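You operate a simulated robot arm through the tools that you are given. There is no shell and no other tool.

You run a simulated two-armed robot. Do the job below in one go: nothing can be reset, and whatever is moved stays where it is left.

JOB
Tighten the loose spindle knob, then wrap two turns at the card's stretch.
Fine: wrapper off while you tighten it; press the film end down.

The check looks at the end state, three seconds after you hand in, the way a careful person would. Anything else that was tipped, shoved, dropped, spilled or broken makes it a failure.

ROBOT AND FRAMES
Two 7-joint arms with three-finger grippers on one trunk that stands fixed in place. Base frame: the origin is at the foot of the trunk, x ahead of it, y to its left, z up. Units: m, degrees, N and s.
The left shoulder is at [0.07, 0.165, 1.238], the right one opposite. With the tool pointing down near the work surface each hand reaches from about 0.1 to 0.66 m from the base axis, measured 20 degrees to its own side. Payload 3.91 kg a hand.
Tool frame (each hand has its own): the origin (TCP) lies between the finger pads and is the grasp point; the fingertips stand 0.03 m ahead of it; z points along the fingers, y is the line along which they close. The gripper opens to 0.116 m. The gripper's body begins 0.073 m behind the TCP.
Orientation is that of the tool frame in the base frame, as a unit quaternion [w, x, y, z]. With the fingers straight down and closing along the base's y, the tool's x points along the base's -x, its y along +y and its z along -z.

CONTROLS
- The arms move only by the tool jog_arm. It takes "left_series", "right_series" or both (then of equal length, played together; a hand with none holds still); each is a list of rows, each an object (a shift or turn left out is 0, a gripper value left out holds the last) with "slide": the shift along the tool's x, y, z in units of 20 mm (1.0 is 20 mm), a list of three; "rot": the turn, a rotation vector about the tool's x, y, z in units of 5 degrees (1.0 is 5 degrees), a list of three. In form: [{"slide": [dx, dy, dz], "rot": [wx, wy, wz]}, ...]. A call has 1 to 20 rows; each row shifts and turns the commanded pose from where the row before left it, along the tool's axes as they then stand. "left_hand" and "right_hand" are, for a hand that has rows, the opening, from 0 (shut) to 1 (fully open), set as the call begins (left out, the last holds). A call with a number of a shift or a turn outside -1 to 1 is refused whole. Rows are played at 5 a second. More than 0.05 m and 8.6 degrees between two rows, or a gripper value outside its range, and nothing of the call is played. Where a pose cannot be reached the arm comes as near as it can. A force on the tool above 90 N (or 10 N above the force at the start of the call, whichever is more), or a blocked arm, ends the call early, and 0.2 s more pass. Each finger travels about 0.153 m/s and halts on what it meets, pressing with about 36 N; the grip force reading is that of the motor and also rises with nothing between the fingers. The clock runs only during rows and for 0.2 s after the last one: add rows that do not move to give the fingers time. The reply holds the time, the measured pose of the TCP, the force on the tool along the base axes, the opening and the grip force, in the units named above and with some noise, with the torque about the TCP (base axes, N m) and any sound that the robot's microphone picked up, and new pictures: "show" is both (left out), scene, wrist or none (wrist: the cameras of the hands that moved).
- Cameras (640 x 400 px; columns grow to the right, rows downward): "scene" is now at [0.1338, -0.0418, 1.5676]; the picture's right is [-0.43, -0.90, 0.00], its down [-0.41, 0.19, -0.89] and it looks along [0.81, -0.38, -0.45] (base axes); focal length 214 px, centre (320, 200). "left" rides on the left gripper at [0.075, 0.017, -0.088] in its tool frame; the picture's right is [-0.22, 0.97, 0.00], its down [-0.70, -0.16, -0.70] and it looks along [-0.68, -0.16, 0.71] (tool axes); focal length 247 px, centre (320, 200). "right" rides on the right gripper at [0.052, 0.056, -0.088] in its tool frame; the picture's right is [-0.73, 0.68, 0.00], its down [-0.49, -0.52, -0.70] and it looks along [-0.48, -0.51, 0.71] (tool axes); focal length 247 px, centre (320, 200). There is no depth. A picture from a camera that has moved, and an enlarged one, comes with that camera's place and axes in the base frame and with its lens.
- slide_trunk(by): slides the trunk up (or, below 0, down) by that many m; the arms and the scene camera ride with it, the base frame stays. It gives what a move gives, with no picture.
- aim_head(pan, tilt): turns the head with the scene camera to pan (to the left, within 86 degrees either way) and tilt (down, from -29 to 69), counted from straight ahead of the robot. It gives what a move gives, and a new picture of the scene camera.
- enlarge(camera, box): a new picture of the part [left, top, right, bottom] of that camera's present view, enlarged. It takes no simulated time.
- job_done(): hands the job in; it is judged then, once.

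Nothing tells you positions but the pictures and the camera data. Unless the task says otherwise, let go and move clear before handing in.

The tools are called after "Emit:" as a command line: name --argument value ..., lists and objects as JSON in quotes. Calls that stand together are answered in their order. jog_arm: Moves the arms, as the interface text tells. Its arguments: {"type":"object","properties":{"left_series":{"type":"array","items":{"type":"object","properties":{"slide":{"type":"array","items":{"type":"number"}},"rot":{"type":"array","items":{"type":"number"}}}}},"left_hand":{"type":"number"},"right_series":{"type":"array","items":{"type":"object","properties":{"slide":{"type":"array","items":{"type":"number"}},"rot":{"type":"array","items":{"type":"number"}}}}},"right_hand":{"type":"number"},"show":{"type":"string","enum":["both","scene","wrist","none"]}},"required":[]} The other tools are called the same way: slide_trunk (by) slides the trunk up or down; aim_head (pan, tilt) turns the head that bears the scene camera; enlarge (camera, box) takes an enlarged picture of a part of a camera's view; job_done () hands the job in.

At the start:

```text
time: 0.0
left_tcp_pos: [0.5132, -0.0048, 1.5061]
left_ee_rot: [0.001, 0.0, 1.0, 0.001]
left_contact_force: [0.2, 0.4, -0.1]
left_moment: [0.0, 0.02, 0.03]
left_gripper_width: 0.1162
left_finger_force: 0.0
right_tcp_pos: [0.4719, -0.4765, 1.49]
right_ee_rot: [0.001, 0.0, 1.0, 0.0]
right_contact_force: [-0.4, -0.3, -0.2]
right_moment: [-0.02, 0.02, 0.0]
right_gripper_width: 0.116
right_finger_force: 0.0
trunk travel left (down, up): [-0.775, 0.065]
head pan, tilt: [-25.4, 26.9]
```

scene: 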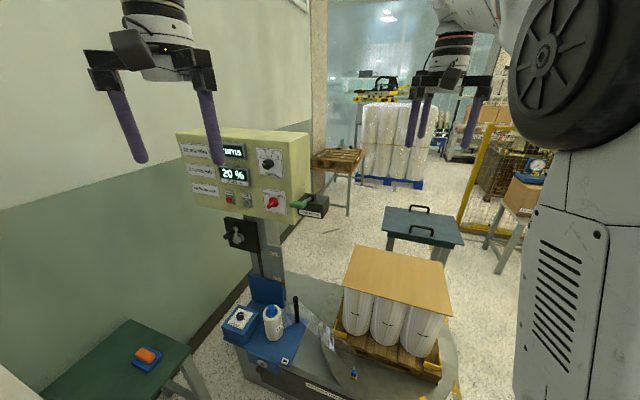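
right: 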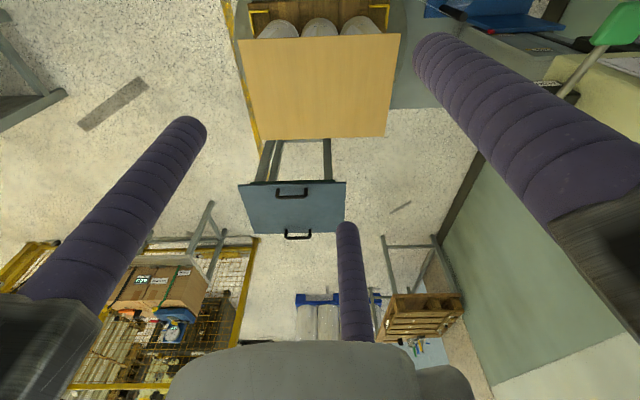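
left: 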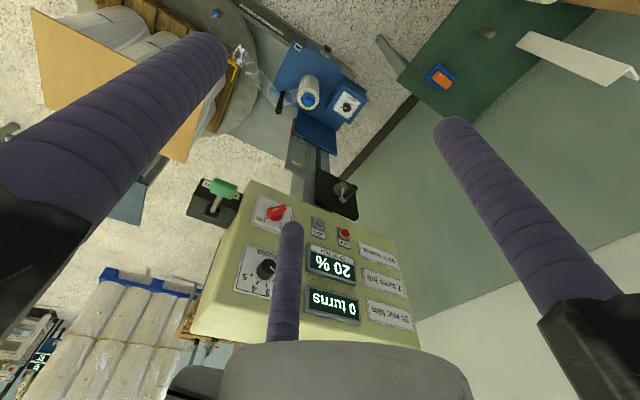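

I see a stretch-wrapping machine: a cream control box with displays (0 turns, 20 %), knobs, a red knob and a green lever, a film carriage below on a mast, and a turntable with a loaded pallet. I'll enlarge the pictures to read labels before moving.

Emit:
enlarge --camera "scene" --box '[170, 120, 340, 226]'

Emit:
enlarge --camera "scene" --box '[200, 270, 400, 395]'

Emit:
enlarge --camera "left" --box '[180, 170, 430, 330]'

Emit:
enlarge --camera "left" --box '[210, 30, 470, 190]'

Emit:
enlarge --camera "scene" --box '[40, 300, 240, 400]'

```text
3.76 times, centred on (255, 173) of scene
camera zoom: at [0.1338, -0.0418, 1.5676], right [-0.43, -0.9, 0.0], down [-0.41, 0.19, -0.89], along [0.81, -0.38, -0.45], focal length 807 px, centre (565, 302)
```

zoom: 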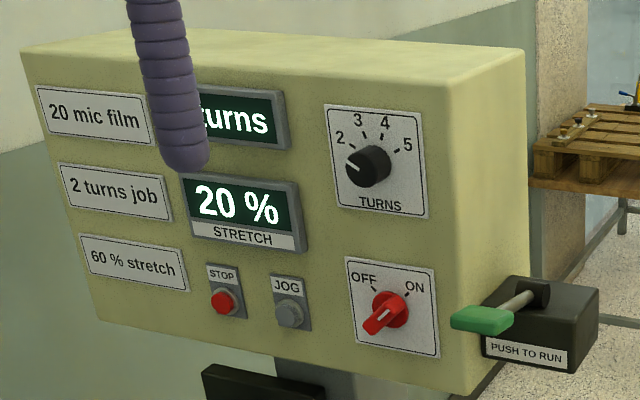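

```text
3.20 times, centred on (300, 332) of scene
camera zoom: at [0.1338, -0.0418, 1.5676], right [-0.43, -0.9, 0.0], down [-0.41, 0.19, -0.89], along [0.81, -0.38, -0.45], focal length 686 px, centre (384, -224)
```

zoom: 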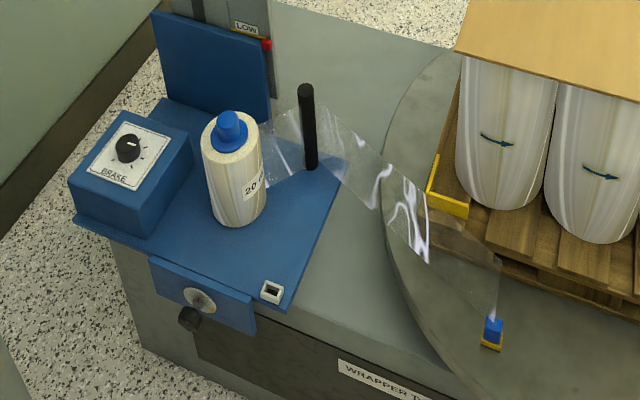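

```text
2.50 times, centred on (305, 250) of left
camera zoom: at [0.438, 0.0137, 1.5931], right [0.22, 0.97, 0.0], down [0.7, -0.16, 0.7], along [0.68, -0.16, -0.71], focal length 617 px, centre (358, 75)
```

zoom: 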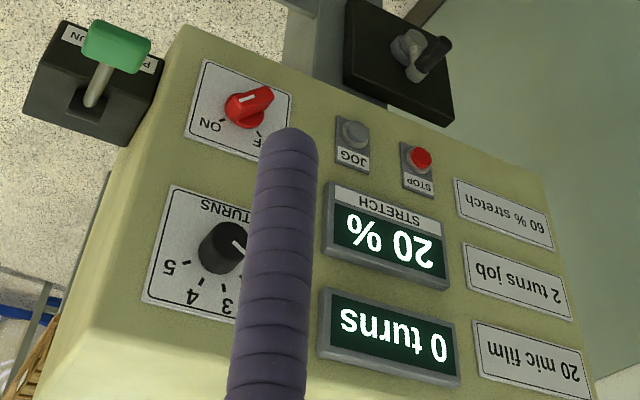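

```text
2.46 times, centred on (340, 110) of left
camera zoom: at [0.438, 0.0137, 1.5931], right [0.22, 0.97, 0.0], down [0.7, -0.16, 0.7], along [0.68, -0.16, -0.71], focal length 608 px, centre (271, 422)
```

zoom: 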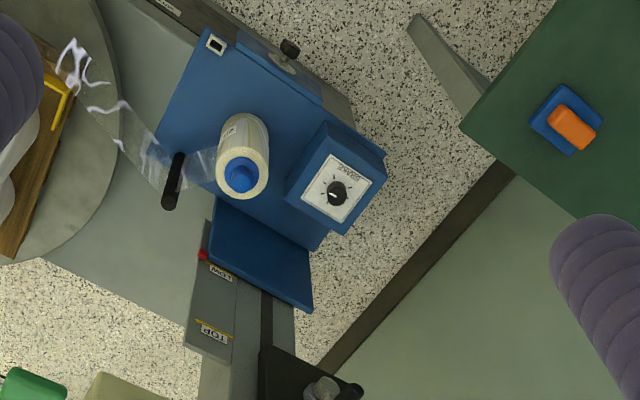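

```text
3.20 times, centred on (140, 350) of scene
camera zoom: at [0.1338, -0.0418, 1.5676], right [-0.43, -0.9, 0.0], down [-0.41, 0.19, -0.89], along [0.81, -0.38, -0.45], focal length 686 px, centre (896, -280)
```

zoom: 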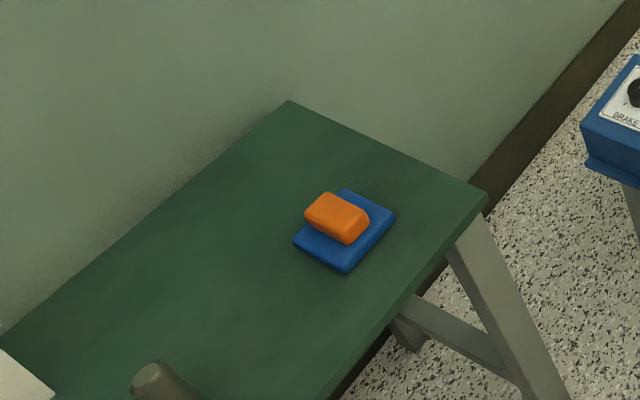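

The machine's card says 20 mic film, 2 turns, 60 % stretch, while the display reads 20 %. I'll look closer at the switch, the spindle knob, the brake dial and the other fittings.

Emit:
enlarge --camera "scene" --box '[256, 182, 296, 218]'

Emit:
enlarge --camera "scene" --box '[255, 295, 305, 345]'

Emit:
enlarge --camera "scene" --box '[220, 300, 264, 340]'

Emit:
enlarge --camera "scene" --box '[240, 345, 300, 385]'

Emit:
enlarge --camera "scene" --box '[320, 350, 380, 390]'

Emit:
enlarge --camera "scene" --box '[220, 205, 300, 305]'

Emit:
enlarge --camera "scene" --box '[120, 335, 170, 375]'

Emit:
enlarge --camera "scene" --box '[320, 190, 480, 400]'

```text
11.11 times, centred on (276, 200) of scene
camera zoom: at [0.1338, -0.0418, 1.5676], right [-0.43, -0.9, 0.0], down [-0.41, 0.19, -0.89], along [0.81, -0.38, -0.45], focal length 2383 px, centre (809, 200)
```

zoom: 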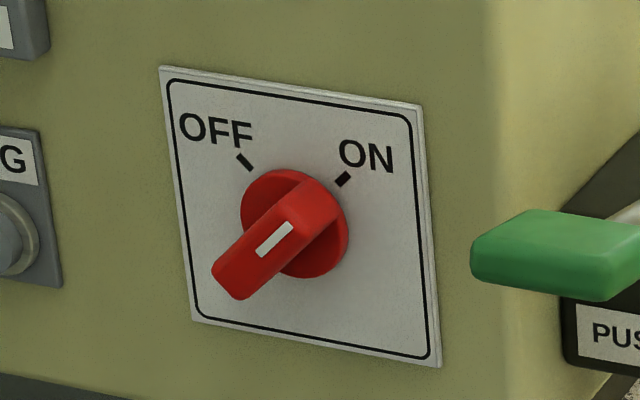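

```text
8.00 times, centred on (280, 320) of scene
camera zoom: at [0.1338, -0.0418, 1.5676], right [-0.43, -0.9, 0.0], down [-0.41, 0.19, -0.89], along [0.81, -0.38, -0.45], focal length 1716 px, centre (640, -760)
```

zoom: 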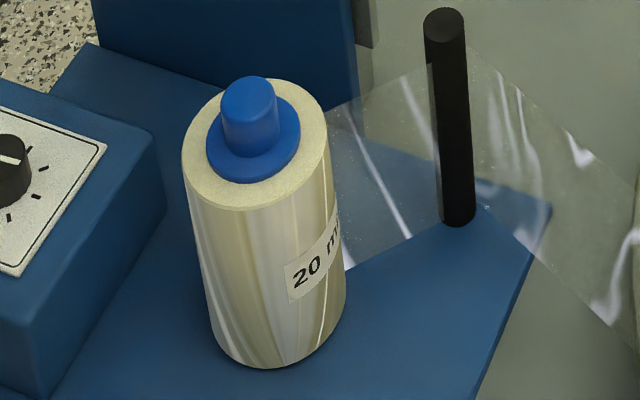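

```text
10.00 times, centred on (242, 320) of scene
camera zoom: at [0.1338, -0.0418, 1.5676], right [-0.43, -0.9, 0.0], down [-0.41, 0.19, -0.89], along [0.81, -0.38, -0.45], focal length 2145 px, centre (1100, -1000)
```

zoom: 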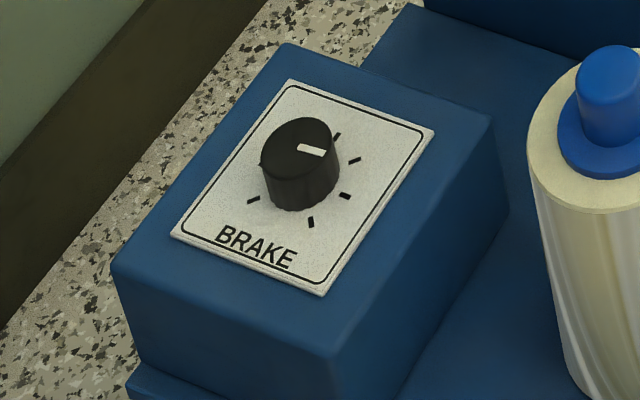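

```text
10.00 times, centred on (270, 365) of scene
camera zoom: at [0.1338, -0.0418, 1.5676], right [-0.43, -0.9, 0.0], down [-0.41, 0.19, -0.89], along [0.81, -0.38, -0.45], focal length 2145 px, centre (820, -1450)
```

zoom: 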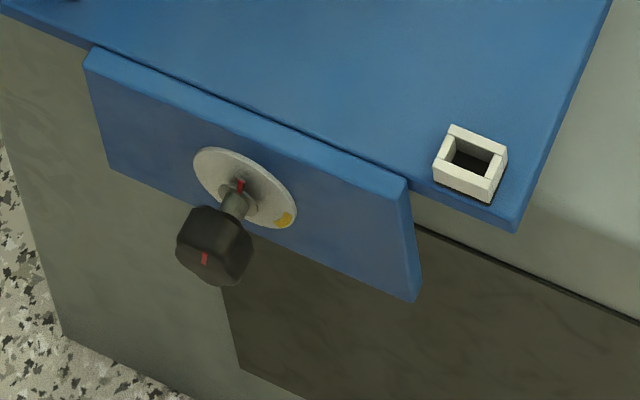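

```text
10.00 times, centred on (350, 370) of scene
camera zoom: at [0.1338, -0.0418, 1.5676], right [-0.43, -0.9, 0.0], down [-0.41, 0.19, -0.89], along [0.81, -0.38, -0.45], focal length 2145 px, centre (20, -1500)
```

zoom: 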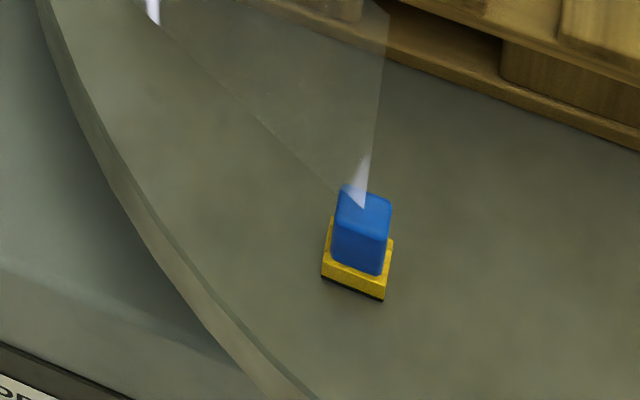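

```text
4.00 times, centred on (260, 255) of scene
camera zoom: at [0.1338, -0.0418, 1.5676], right [-0.43, -0.9, 0.0], down [-0.41, 0.19, -0.89], along [0.81, -0.38, -0.45], focal length 858 px, centre (560, -20)
```

zoom: 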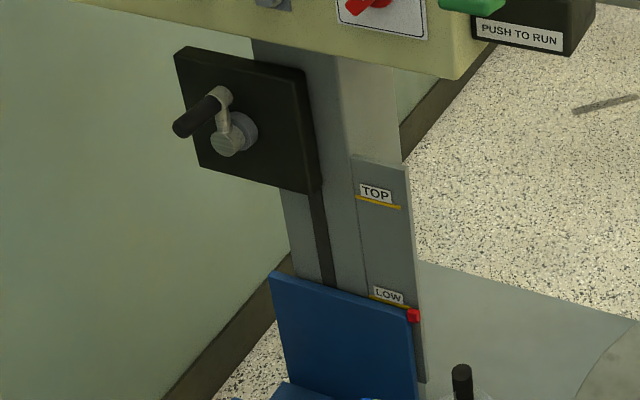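

```text
10.00 times, centred on (145, 355) of scene
camera zoom: at [0.1338, -0.0418, 1.5676], right [-0.43, -0.9, 0.0], down [-0.41, 0.19, -0.89], along [0.81, -0.38, -0.45], focal length 2145 px, centre (2070, -1350)
```

zoom: 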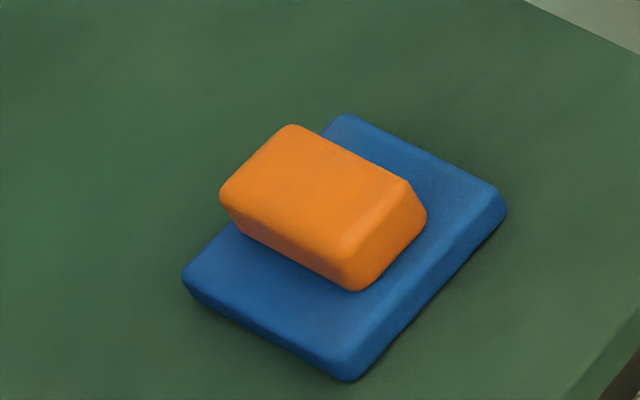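

```text
1.90 times, centred on (400, 295) of scene
camera zoom: at [0.1338, -0.0418, 1.5676], right [-0.43, -0.9, 0.0], down [-0.41, 0.19, -0.89], along [0.81, -0.38, -0.45], focal length 408 px, centre (168, 19)
```

zoom: 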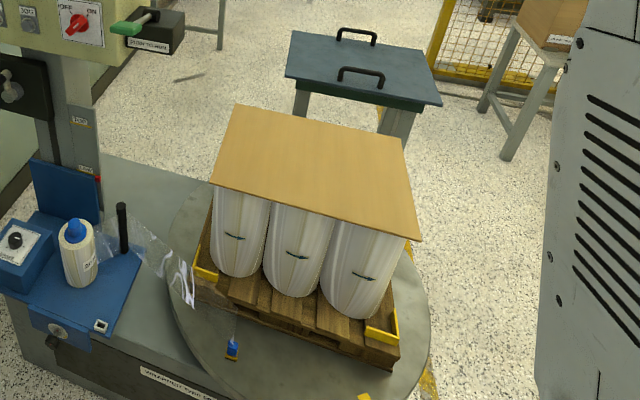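

From triangulation I place the panel at about x 0.8–1.1 m, yawed 45° and facing (-0.7, 0.7). The black lobed knob with red and yellow marks is near (0.68, -0.02, 0.52) and the brake dial near (0.85, 0.02, 0.675). I'll check the dials more closely and look around with the head.

Emit:
enlarge --camera "scene" --box '[254, 145, 290, 181]'

Emit:
enlarge --camera "scene" --box '[255, 355, 275, 375]'

Emit:
enlarge --camera "left" --box '[320, 95, 365, 125]'

Emit:
aim_head --pan -20 --tilt 55

```text
11.11 times, centred on (272, 163) of scene
camera zoom: at [0.1338, -0.0418, 1.5676], right [-0.43, -0.9, 0.0], down [-0.41, 0.19, -0.89], along [0.81, -0.38, -0.45], focal length 2383 px, centre (853, 611)
```

zoom: 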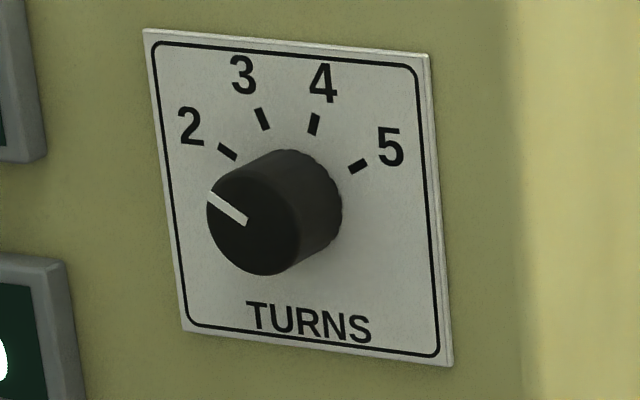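

```text
16.00 times, centred on (265, 365) of scene
camera zoom: at [0.1338, -0.0418, 1.5676], right [-0.43, -0.9, 0.0], down [-0.41, 0.19, -0.89], along [0.81, -0.38, -0.45], focal length 3432 px, centre (1200, -2440)
```

zoom: 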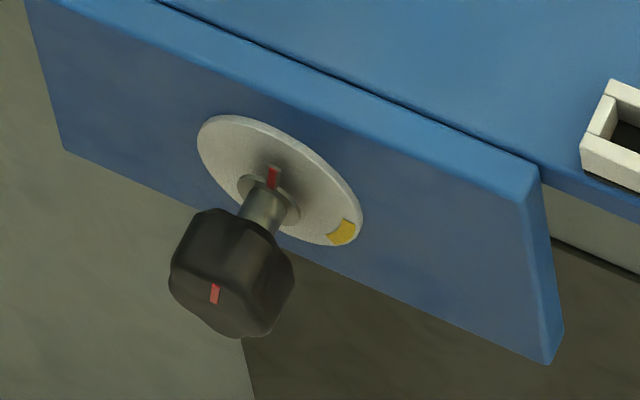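

```text
13.33 times, centred on (342, 110) of left
camera zoom: at [0.438, 0.0137, 1.5931], right [0.22, 0.97, 0.0], down [0.7, -0.16, 0.7], along [0.68, -0.16, -0.71], focal length 3293 px, centre (20, 1400)
```

zoom: 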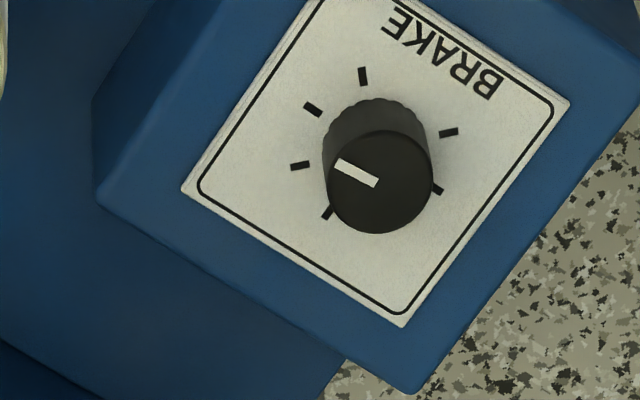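

```text
time: 0.9
left_tcp_pos: [0.5135, -0.004, 1.5056]
left_ee_rot: [0.001, 0.0, 1.0, -0.001]
left_contact_force: [0.3, 0.2, 0.4]
left_moment: [-0.02, -0.01, 0.03]
left_gripper_width: 0.1159
left_finger_force: 0.0
right_tcp_pos: [0.471, -0.4761, 1.4884]
right_ee_rot: [0.0, 0.0, 1.0, 0.0]
right_contact_force: [0.0, -0.7, 0.2]
right_moment: [-0.01, -0.02, 0.01]
right_gripper_width: 0.1161
right_finger_force: 0.0
trunk travel left (down, up): [-0.775, 0.065]
head pan, tilt: [-20.0, 55.0]
camera scene: at [0.1188, -0.0272, 1.5267], right [-0.34, -0.94, 0.0], down [-0.77, 0.28, -0.57], along [0.54, -0.2, -0.82], focal length 214 px, centre (320, 200)
```

scene: 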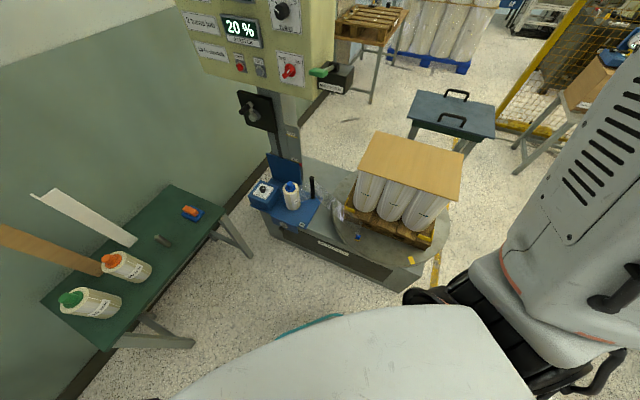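

The turns dial already points at 2 and the fitted roll is already 20 mic, so those stay. The red switch is ON. I'll bring the left hand to face the panel (tool along (0.7, -0.7, 0)) so it can turn the switch OFF.

Emit:
jog_arm --left_series '[{"rot": [0, -1, 0]}, {"rot": [0, -1, 0]}, {"rot": [0, -1, 0]}, {"rot": [0, -1, 0]}, {"rot": [0, -1, 0]}, {"rot": [0, -1, 0]}, {"rot": [0, -1, 0]}, {"rot": [0, -1, 0]}, {"rot": [0, -1, 0]}, {"rot": [0, -1, 0]}, {"rot": [0, -1, 0]}, {"rot": [0, -1, 0]}, {"rot": [0, -1, 0]}, {"rot": [0, -1, 0]}, {"rot": [0, -1, 0]}, {"rot": [0, -1, 0]}, {"rot": [0, -1, 0]}, {"rot": [0, -1, 0]}]' --show "none"

Emit:
jog_arm --left_series '[{"rot": [1, 0, 0], "slide": [1, 0, 0]}, {"rot": [1, 0, 0], "slide": [1, 0, 0]}, {"rot": [1, 0, 0], "slide": [1, 0, 0]}, {"rot": [1, 0, 0], "slide": [1, 0, 0]}, {"rot": [1, 0, 0], "slide": [1, 0, 0]}, {"rot": [1, 0, 0], "slide": [1, 0, 0]}, {"rot": [1, 0, 0], "slide": [1, 0, 0]}, {"rot": [1, 0, 0], "slide": [1, 0, 0]}, {"rot": [1, 0, 0], "slide": [1, 0, 0]}, {}]'

```text
time: 4.7
left_tcp_pos: [0.5153, -0.0046, 1.5051]
left_ee_rot: [0.708, -0.001, 0.706, -0.001]
left_contact_force: [0.4, 0.2, -0.1]
left_moment: [0.01, 0.01, 0.03]
left_gripper_width: 0.116
left_finger_force: 0.1
right_tcp_pos: [0.4704, -0.4773, 1.4889]
right_ee_rot: [0.0, 0.0, 1.0, 0.001]
right_contact_force: [-0.6, -0.5, -0.1]
right_moment: [-0.02, -0.01, 0.0]
right_gripper_width: 0.116
right_finger_force: 0.1
trunk travel left (down, up): [-0.775, 0.065]
head pan, tilt: [-20.0, 55.0]
```

```text
time: 6.9
left_tcp_pos: [0.5127, -0.0051, 1.3261]
left_ee_rot: [0.654, 0.271, 0.653, -0.27]
left_contact_force: [-0.9, 0.5, 0.3]
left_moment: [0.0, 0.0, 0.03]
left_gripper_width: 0.1159
left_finger_force: 0.1
right_tcp_pos: [0.4713, -0.4765, 1.4894]
right_ee_rot: [0.0, 0.0, 1.0, 0.0]
right_contact_force: [-0.6, 0.1, 0.7]
right_moment: [0.0, 0.03, -0.02]
right_gripper_width: 0.116
right_finger_force: 0.0
trunk travel left (down, up): [-0.775, 0.065]
head pan, tilt: [-20.0, 55.0]
camera scene: at [0.1182, -0.0278, 1.5267], right [-0.34, -0.94, 0.0], down [-0.77, 0.28, -0.57], along [0.54, -0.2, -0.82], focal length 214 px, centre (320, 200)
camera left: at [0.462, 0.0698, 1.2505], right [0.69, 0.69, 0.23], down [-0.61, 0.38, 0.69], along [0.39, -0.62, 0.68], focal length 247 px, centre (320, 200)
```

scene: 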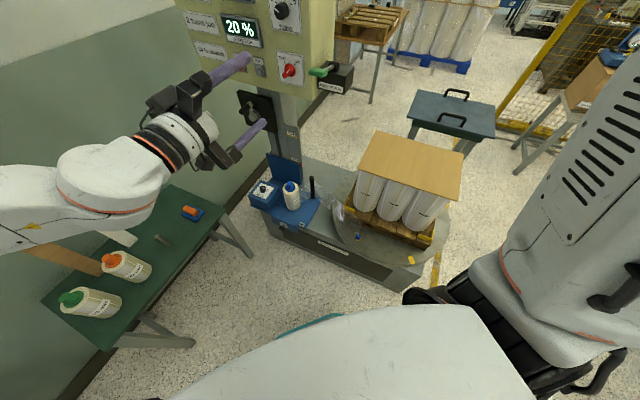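
left: 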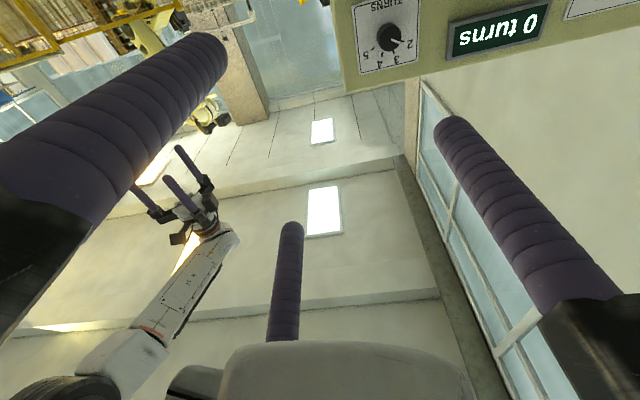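

The left hand now faces the panel. The gripper seems to show three purple rods, so I'll look at the hand closely before touching anything.

Emit:
enlarge --camera "scene" --box '[130, 40, 290, 180]'

Emit:
jog_arm --left_series '[{}, {}, {}, {}]' --left_hand 0 --show "wrist"

Emit:
enlarge --camera "scene" --box '[130, 40, 290, 180]'

```text
2.86 times, centred on (210, 110) of scene
camera zoom: at [0.1182, -0.0278, 1.5267], right [-0.34, -0.94, 0.0], down [-0.77, 0.28, -0.57], along [0.54, -0.2, -0.82], focal length 613 px, centre (634, 457)
```

zoom: 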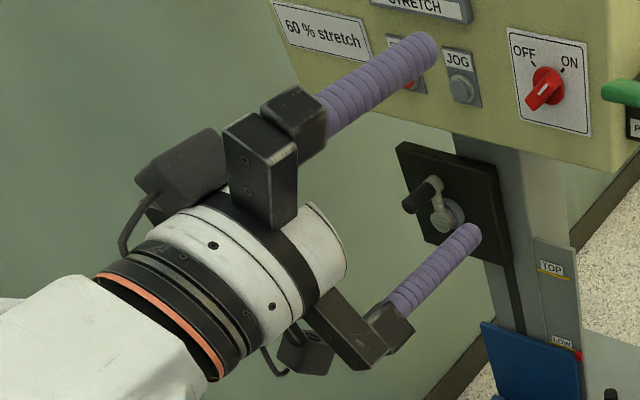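

```text
time: 7.9
left_tcp_pos: [0.513, -0.0048, 1.3262]
left_ee_rot: [0.654, 0.27, 0.653, -0.27]
left_contact_force: [-0.1, -0.2, -0.1]
left_moment: [0.03, -0.02, 0.02]
left_gripper_width: 0.0089
left_finger_force: 36.1
right_tcp_pos: [0.4712, -0.4766, 1.4899]
right_ee_rot: [0.001, 0.001, 1.0, 0.001]
right_contact_force: [-0.1, 0.2, 0.3]
right_moment: [-0.03, -0.02, -0.04]
right_gripper_width: 0.116
right_finger_force: 0.0
trunk travel left (down, up): [-0.775, 0.065]
head pan, tilt: [-20.0, 55.0]
camera left: at [0.4626, 0.0705, 1.2503], right [0.69, 0.69, 0.22], down [-0.61, 0.38, 0.7], along [0.39, -0.61, 0.68], focal length 247 px, centre (320, 200)
```

left: 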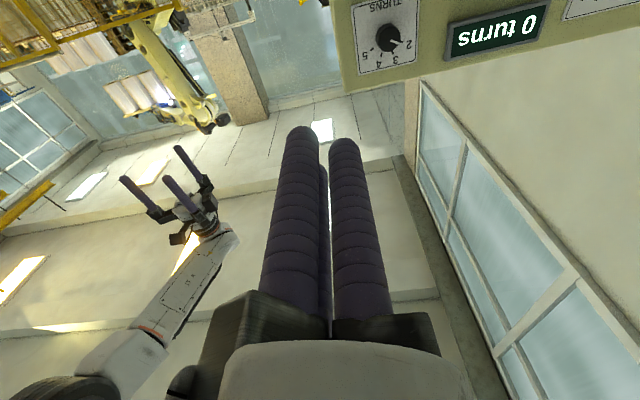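

```text
2.86 times, centred on (210, 110) of scene
camera zoom: at [0.1189, -0.0269, 1.5267], right [-0.34, -0.94, 0.0], down [-0.77, 0.28, -0.57], along [0.54, -0.2, -0.82], focal length 613 px, centre (634, 457)
```

zoom: 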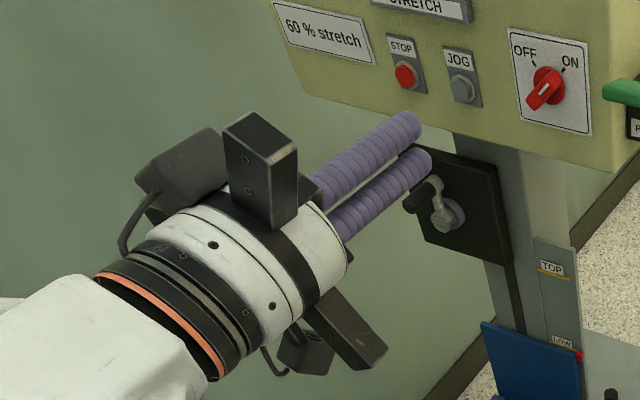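

The gripper actually closes as three fingers spaced 120° apart around the tool axis, so I'll use it as a concentric grip or fork. Next I move in front of the red switch and turn the fork to straddle the handle.

Emit:
jog_arm --left_series '[{"slide": [0.475, 0.379, 0.9]}, {"slide": [0.475, 0.379, 0.9]}, {"slide": [0.475, 0.379, 0.9]}, {"slide": [0.475, 0.379, 0.9]}, {"slide": [0.475, 0.379, 0.9]}, {"slide": [0.475, 0.379, 0.9]}, {"slide": [0.475, 0.379, 0.9]}, {"slide": [0.475, 0.379, 0.9]}, {"slide": [0.475, 0.379, 0.9]}, {"slide": [0.475, 0.379, 0.9]}, {"slide": [0.475, 0.379, 0.0]}, {"slide": [0.475, 0.379, 0.0]}]' --left_hand 0.65 --show "none"

Emit:
jog_arm --left_series '[{"rot": [0, 0, 1]}, {"rot": [0, 0, 1]}, {"rot": [0, 0, 1]}, {"rot": [0, 0, 1]}, {"rot": [0, 0, 1]}, {"rot": [0, 0, 1]}, {"rot": [0, 0, 1]}, {"rot": [0, 0, 1]}, {"rot": [0, 0, 1]}, {}]'

Emit:
enlarge --camera "left" --box '[200, 80, 440, 240]'

Emit:
enlarge --camera "scene" --box '[180, 30, 360, 150]'

```text
time: 10.5
left_tcp_pos: [0.7064, -0.0661, 1.2113]
left_ee_rot: [0.654, 0.27, 0.652, -0.271]
left_contact_force: [0.6, 0.3, -0.2]
left_moment: [0.0, -0.04, 0.01]
left_gripper_width: 0.0756
left_finger_force: 0.1
right_tcp_pos: [0.4713, -0.4761, 1.4895]
right_ee_rot: [0.0, 0.0, 1.0, 0.0]
right_contact_force: [0.1, 0.2, 1.0]
right_moment: [0.04, 0.01, -0.02]
right_gripper_width: 0.1161
right_finger_force: 0.1
trunk travel left (down, up): [-0.775, 0.065]
head pan, tilt: [-20.0, 55.0]
```

```text
time: 12.7
left_tcp_pos: [0.706, -0.0671, 1.2109]
left_ee_rot: [0.708, 0.5, 0.499, 0.001]
left_contact_force: [-0.1, 0.3, -0.3]
left_moment: [-0.02, 0.01, 0.0]
left_gripper_width: 0.0751
left_finger_force: 0.0
right_tcp_pos: [0.4714, -0.4768, 1.4887]
right_ee_rot: [0.0, 0.0, 1.0, 0.0]
right_contact_force: [-0.8, -0.5, 0.1]
right_moment: [0.03, 0.01, 0.0]
right_gripper_width: 0.116
right_finger_force: 0.1
trunk travel left (down, up): [-0.775, 0.065]
head pan, tilt: [-20.0, 55.0]
camera scene: at [0.1188, -0.0271, 1.5267], right [-0.34, -0.94, 0.0], down [-0.77, 0.28, -0.57], along [0.54, -0.2, -0.82], focal length 214 px, centre (320, 200)
camera left: at [0.6892, 0.0425, 1.1707], right [0.37, 0.38, 0.85], down [-0.92, 0.07, 0.38], along [0.09, -0.92, 0.37], focal length 247 px, centre (320, 200)
```

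scene: 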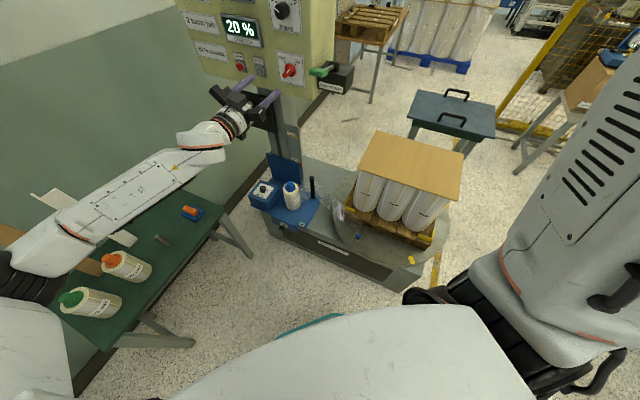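
left: 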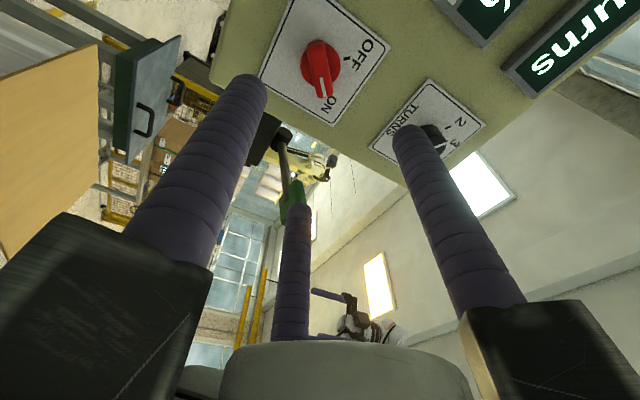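

```text
2.50 times, centred on (320, 160) of left
camera zoom: at [0.6892, 0.0425, 1.1707], right [0.37, 0.38, 0.85], down [-0.92, 0.07, 0.38], along [0.09, -0.92, 0.37], focal length 617 px, centre (320, 300)
```

zoom: 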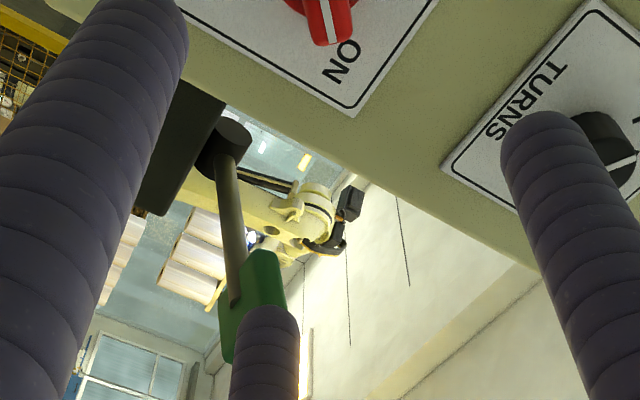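

```text
3.33 times, centred on (270, 90) of scene
camera zoom: at [0.1188, -0.0271, 1.5267], right [-0.34, -0.94, 0.0], down [-0.77, 0.28, -0.57], along [0.54, -0.2, -0.82], focal length 715 px, centre (487, 567)
```

zoom: 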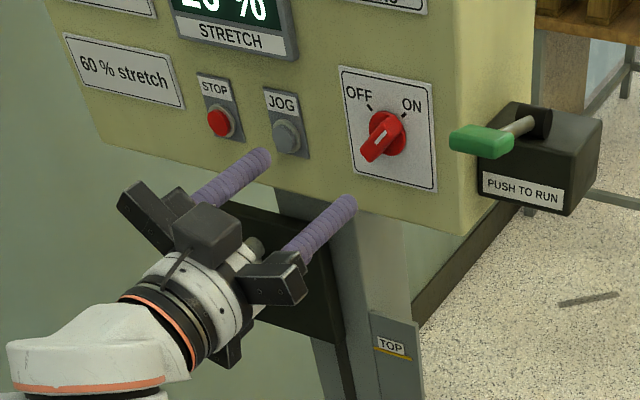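

The switch handle clearly points to ON, with its axis at about (0.834, -0.19, 1.206). I advance along the axis in two steps.

Emit:
jog_arm --left_series '[{"slide": [0.28, -0.07, 1]}, {"slide": [0, 0, 1]}, {"slide": [0, 0, 1]}, {"slide": [0, 0, 1]}, {"slide": [0, 0, 1]}, {}]'

Emit:
enlarge --camera "scene" --box '[250, 40, 330, 100]'

Emit:
enlarge --camera "left" --box '[220, 40, 420, 200]'

```text
time: 14.1
left_tcp_pos: [0.7761, -0.1364, 1.2061]
left_ee_rot: [0.708, 0.5, 0.499, 0.001]
left_contact_force: [0.1, 0.1, 0.3]
left_moment: [0.0, 0.04, -0.04]
left_gripper_width: 0.0753
left_finger_force: 0.1
right_tcp_pos: [0.4702, -0.4763, 1.4908]
right_ee_rot: [0.0, 0.0, 1.0, 0.0]
right_contact_force: [-0.2, 0.0, 0.0]
right_moment: [-0.02, -0.01, 0.01]
right_gripper_width: 0.1159
right_finger_force: 0.0
trunk travel left (down, up): [-0.775, 0.065]
head pan, tilt: [-20.0, 55.0]
camera scene: at [0.1185, -0.0265, 1.5267], right [-0.34, -0.94, 0.0], down [-0.77, 0.28, -0.57], along [0.54, -0.2, -0.82], focal length 214 px, centre (320, 200)
camera left: at [0.7599, -0.0268, 1.1648], right [0.37, 0.38, 0.85], down [-0.92, 0.07, 0.38], along [0.09, -0.92, 0.37], focal length 247 px, centre (320, 200)
```

scene: 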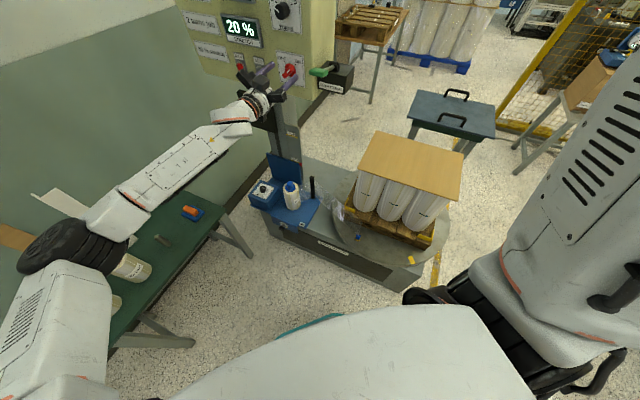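
left: 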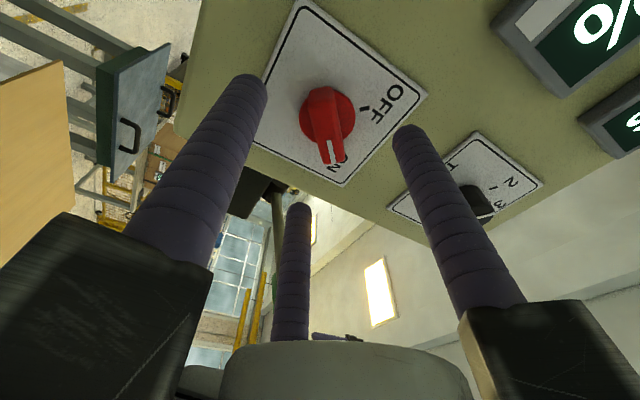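

```text
6.67 times, centred on (290, 70) of scene
camera zoom: at [0.1185, -0.0265, 1.5267], right [-0.34, -0.94, 0.0], down [-0.77, 0.28, -0.57], along [0.54, -0.2, -0.82], focal length 1430 px, centre (520, 1067)
```

zoom: 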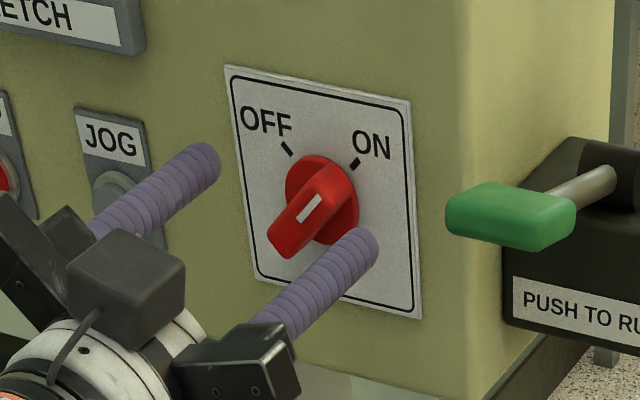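

```text
2.50 times, centred on (320, 120) of left
camera zoom: at [0.7599, -0.0268, 1.1648], right [0.37, 0.38, 0.85], down [-0.92, 0.07, 0.38], along [0.09, -0.92, 0.37], focal length 617 px, centre (320, 400)
```

zoom: 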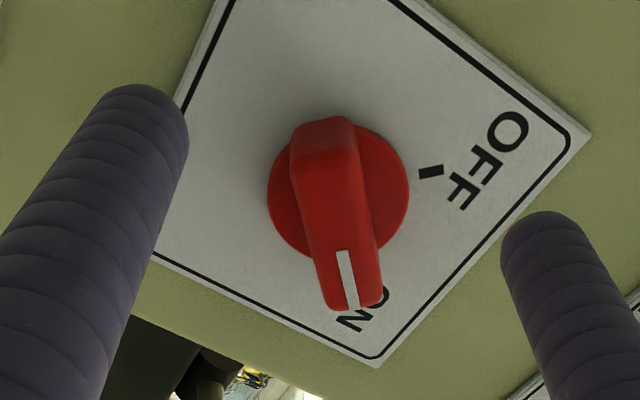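

The fork straddles the handle and is well centred. I advance 50 mm and close.

Emit:
jog_arm --left_series '[{"slide": [0, 0, 0.8]}, {"slide": [0, 0, 0.8]}, {"slide": [0, 0, 0.8]}, {}]' --show "wrist"

Emit:
jog_arm --left_series '[{}, {}, {}, {}]' --left_hand 0.15 --show "wrist"

Emit:
enlarge --camera "scene" --box '[250, 40, 330, 100]'

```text
time: 15.1
left_tcp_pos: [0.8078, -0.1631, 1.2049]
left_ee_rot: [0.708, 0.5, 0.499, 0.0]
left_contact_force: [-47.2, 36.4, -27.7]
left_moment: [0.86, -0.64, -0.66]
left_gripper_width: 0.0754
left_finger_force: 0.1
right_tcp_pos: [0.4641, -0.4693, 1.4935]
right_ee_rot: [0.003, 0.0, 1.0, -0.004]
right_contact_force: [0.7, -0.5, 0.0]
right_moment: [-0.03, -0.01, 0.02]
right_gripper_width: 0.116
right_finger_force: 0.1
trunk travel left (down, up): [-0.775, 0.065]
head pan, tilt: [-20.0, 55.0]
camera left: at [0.7907, -0.0555, 1.1643], right [0.37, 0.38, 0.85], down [-0.92, 0.07, 0.38], along [0.09, -0.92, 0.37], focal length 247 px, centre (320, 200)
```

left: 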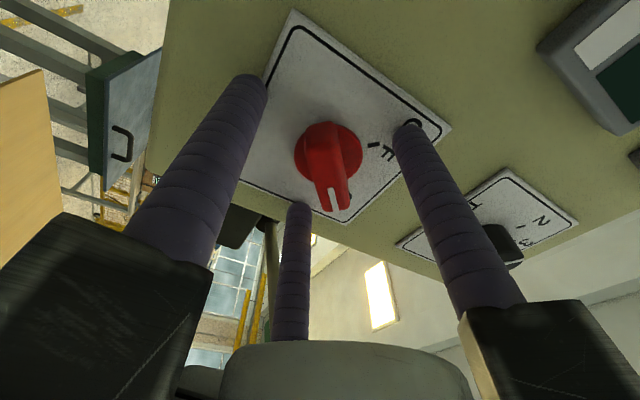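

```text
time: 16.1
left_tcp_pos: [0.8071, -0.1642, 1.2034]
left_ee_rot: [0.707, 0.5, 0.5, 0.0]
left_contact_force: [-56.1, 40.1, -37.5]
left_moment: [0.08, 0.1, 0.55]
left_gripper_width: 0.0278
left_finger_force: 44.9
right_tcp_pos: [0.4659, -0.47, 1.4935]
right_ee_rot: [0.003, 0.0, 1.0, -0.003]
right_contact_force: [-0.5, -0.3, -0.3]
right_moment: [-0.03, 0.02, -0.03]
right_gripper_width: 0.1158
right_finger_force: 0.1
trunk travel left (down, up): [-0.775, 0.065]
head pan, tilt: [-20.0, 55.0]
camera left: at [0.7904, -0.0556, 1.163], right [0.38, 0.38, 0.85], down [-0.92, 0.07, 0.38], along [0.09, -0.92, 0.37], focal length 247 px, centre (320, 200)
```

left: 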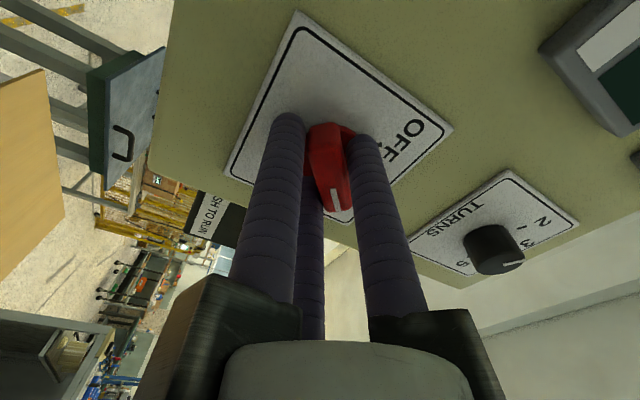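

```text
6.67 times, centred on (290, 70) of scene
camera zoom: at [0.1125, -0.0195, 1.5272], right [-0.34, -0.94, 0.0], down [-0.77, 0.28, -0.58], along [0.54, -0.2, -0.82], focal length 1430 px, centre (520, 1067)
```

zoom: 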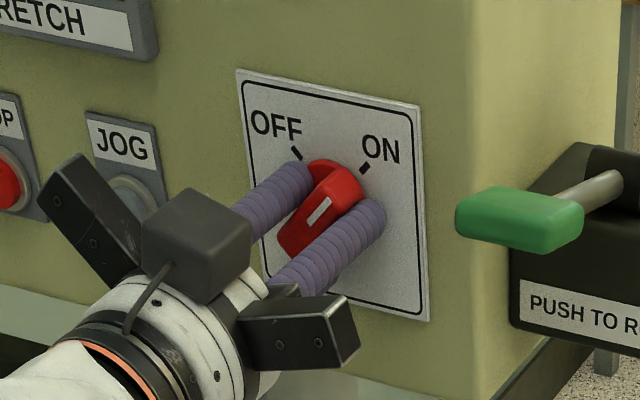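

The fingers hold the handle (27.8 mm), but the tips are pressing on the panel with about 60 N. I back off a little and then turn 90° anticlockwise.

Emit:
jog_arm --left_series '[{"slide": [0, 0, -0.4]}, {}]' --show "none"

Emit:
jog_arm --left_series '[{"slide": [0, 0, -0.15], "rot": [0, 0, -0.5]}, {"rot": [0, 0, -0.5]}, {"rot": [0, 0, -1]}, {"rot": [0, 0, -1]}, {}]'

Emit:
enlarge --camera "scene" --box '[250, 40, 330, 100]'

```text
time: 16.7
left_tcp_pos: [0.8065, -0.1649, 1.2028]
left_ee_rot: [0.707, 0.501, 0.5, -0.001]
left_contact_force: [-16.2, 6.9, -25.7]
left_moment: [-0.08, -0.05, -0.07]
left_gripper_width: 0.0269
left_finger_force: 44.9
right_tcp_pos: [0.4723, -0.4758, 1.4895]
right_ee_rot: [0.0, 0.001, 1.0, 0.0]
right_contact_force: [0.2, -0.2, -0.4]
right_moment: [0.03, 0.01, -0.04]
right_gripper_width: 0.1159
right_finger_force: 0.0
trunk travel left (down, up): [-0.775, 0.065]
head pan, tilt: [-20.0, 55.0]
```

```text
time: 17.9
left_tcp_pos: [0.8056, -0.1652, 1.2035]
left_ee_rot: [0.7, 0.432, 0.561, -0.094]
left_contact_force: [-3.4, -12.8, -18.0]
left_moment: [-0.45, -0.44, -0.54]
left_gripper_width: 0.0265
left_finger_force: 45.3
right_tcp_pos: [0.4729, -0.4814, 1.4873]
right_ee_rot: [-0.001, 0.0, 1.0, 0.001]
right_contact_force: [-0.1, 0.2, 0.1]
right_moment: [0.03, -0.01, 0.04]
right_gripper_width: 0.116
right_finger_force: 0.1
trunk travel left (down, up): [-0.775, 0.065]
head pan, tilt: [-20.0, 55.0]
camera scene: at [0.1209, -0.0307, 1.5264], right [-0.34, -0.94, 0.0], down [-0.77, 0.28, -0.57], along [0.54, -0.19, -0.82], focal length 214 px, centre (320, 200)
camera left: at [0.7799, -0.0657, 1.1484], right [0.52, 0.52, 0.68], down [-0.84, 0.15, 0.52], along [0.17, -0.84, 0.51], focal length 247 px, centre (320, 200)
```

scene: 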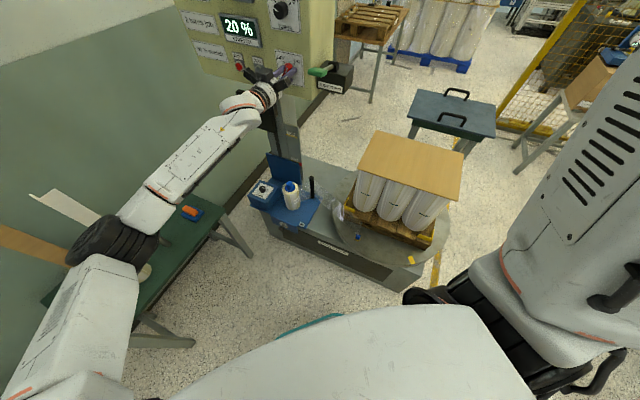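
left: 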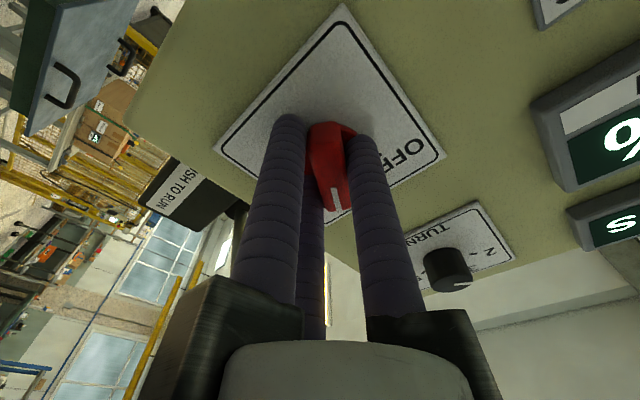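

```text
6.67 times, centred on (290, 70) of scene
camera zoom: at [0.1209, -0.0307, 1.5264], right [-0.34, -0.94, 0.0], down [-0.77, 0.28, -0.57], along [0.54, -0.19, -0.82], focal length 1430 px, centre (520, 1067)
```

zoom: 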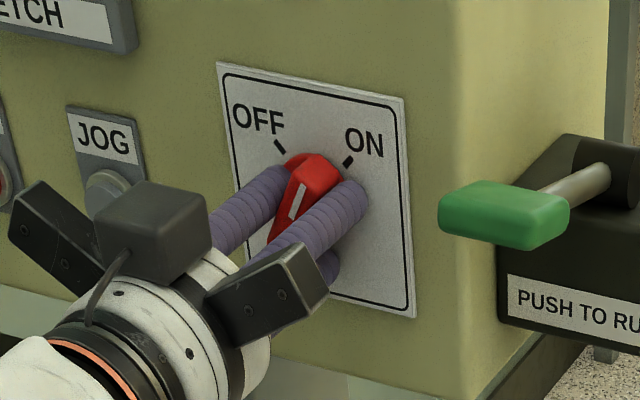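

The handle is turning with the hand. I continue the turn to OFF.

Emit:
jog_arm --left_series '[{"slide": [0.05, 0, 0], "rot": [0, 0, -1]}, {"slide": [0.05, 0, 0], "rot": [0, 0, -1]}, {"rot": [0, 0, -1]}, {"rot": [0, 0, -1]}, {"rot": [0, 0, -1]}, {"rot": [0, 0, -1]}, {"rot": [0, 0, -1]}, {"rot": [0, 0, -1]}, {"rot": [0, 0, -1]}, {"rot": [0, 0, -1]}, {"rot": [0, 0, -1]}, {"rot": [0, 0, -1]}, {"rot": [0, 0, -1]}, {}]'

Emit:
enlarge --camera "scene" --box '[250, 40, 330, 100]'

```text
time: 20.9
left_tcp_pos: [0.8021, -0.1675, 1.2104]
left_ee_rot: [0.544, 0.063, 0.702, -0.456]
left_contact_force: [22.8, -35.2, 37.4]
left_moment: [0.06, -0.28, 0.13]
left_gripper_width: 0.0265
left_finger_force: 44.7
right_tcp_pos: [0.4698, -0.4839, 1.4869]
right_ee_rot: [-0.001, 0.0, 1.0, 0.003]
right_contact_force: [0.0, -0.1, 0.4]
right_moment: [0.0, 0.01, -0.03]
right_gripper_width: 0.1162
right_finger_force: 0.0
trunk travel left (down, up): [-0.775, 0.065]
head pan, tilt: [-20.0, 55.0]
camera scene: at [0.1179, -0.0341, 1.5268], right [-0.34, -0.94, 0.0], down [-0.77, 0.28, -0.57], along [0.54, -0.19, -0.82], focal length 214 px, centre (320, 200)
camera left: at [0.7206, -0.1254, 1.1384], right [0.66, 0.65, -0.37], down [-0.31, 0.69, 0.66], along [0.68, -0.32, 0.65], focal length 247 px, centre (320, 200)
```

scene: 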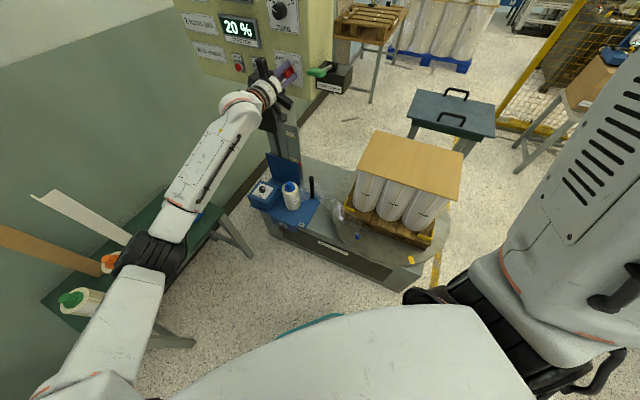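
left: 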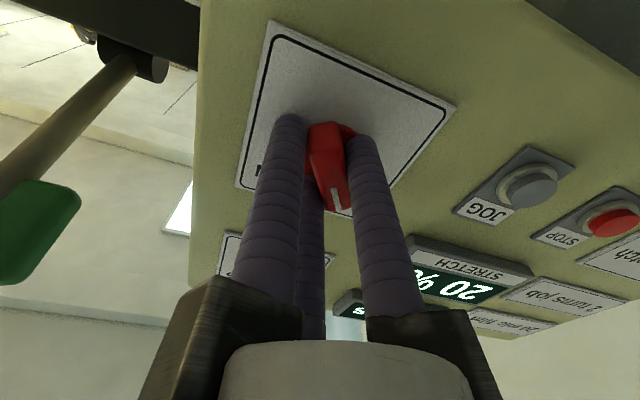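

```text
6.67 times, centred on (290, 70) of scene
camera zoom: at [0.1179, -0.0341, 1.5268], right [-0.34, -0.94, 0.0], down [-0.77, 0.28, -0.57], along [0.54, -0.19, -0.82], focal length 1430 px, centre (520, 1067)
```

zoom: 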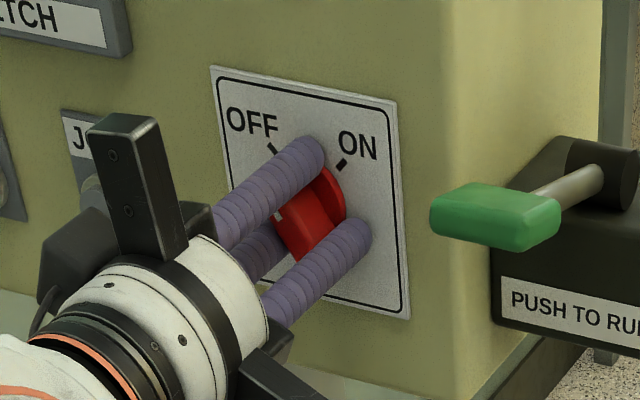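

Nearly at OFF. I turn the last ~12° while easing the side load.

Emit:
jog_arm --left_series '[{"slide": [-0.08, -0.06, 0.15], "rot": [0, 0, -1]}, {"rot": [0, 0, -1]}, {"rot": [0, 0, -0.5]}, {}]' --show "wrist"

Emit:
enlarge --camera "scene" --box '[250, 40, 330, 100]'

```text
time: 21.9
left_tcp_pos: [0.8027, -0.1691, 1.2116]
left_ee_rot: [0.492, -0.013, 0.705, -0.511]
left_contact_force: [8.8, -22.9, 30.6]
left_moment: [1.11, -1.48, 0.11]
left_gripper_width: 0.0265
left_finger_force: 44.1
right_tcp_pos: [0.469, -0.4817, 1.4889]
right_ee_rot: [0.002, 0.0, 1.0, 0.002]
right_contact_force: [0.3, -0.9, 0.4]
right_moment: [-0.02, 0.03, -0.02]
right_gripper_width: 0.116
right_finger_force: 0.1
trunk travel left (down, up): [-0.775, 0.065]
head pan, tilt: [-20.0, 55.0]
camera left: at [0.7101, -0.1356, 1.1476], right [0.59, 0.58, -0.56], down [-0.21, 0.78, 0.59], along [0.78, -0.23, 0.58], focal length 247 px, centre (320, 200)
```

left: 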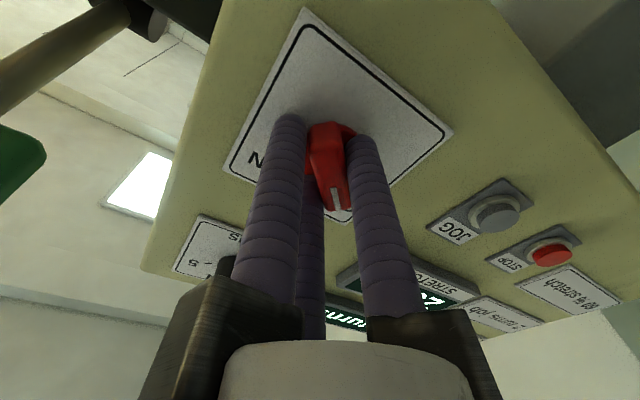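

```text
6.67 times, centred on (290, 70) of scene
camera zoom: at [0.1153, -0.0316, 1.5269], right [-0.34, -0.94, 0.0], down [-0.77, 0.28, -0.57], along [0.54, -0.19, -0.82], focal length 1430 px, centre (520, 1067)
```

zoom: 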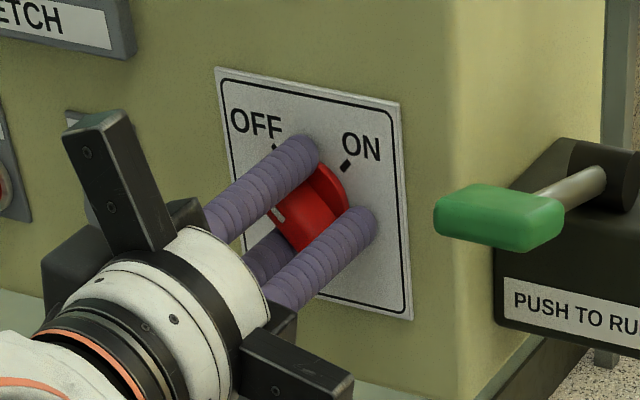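

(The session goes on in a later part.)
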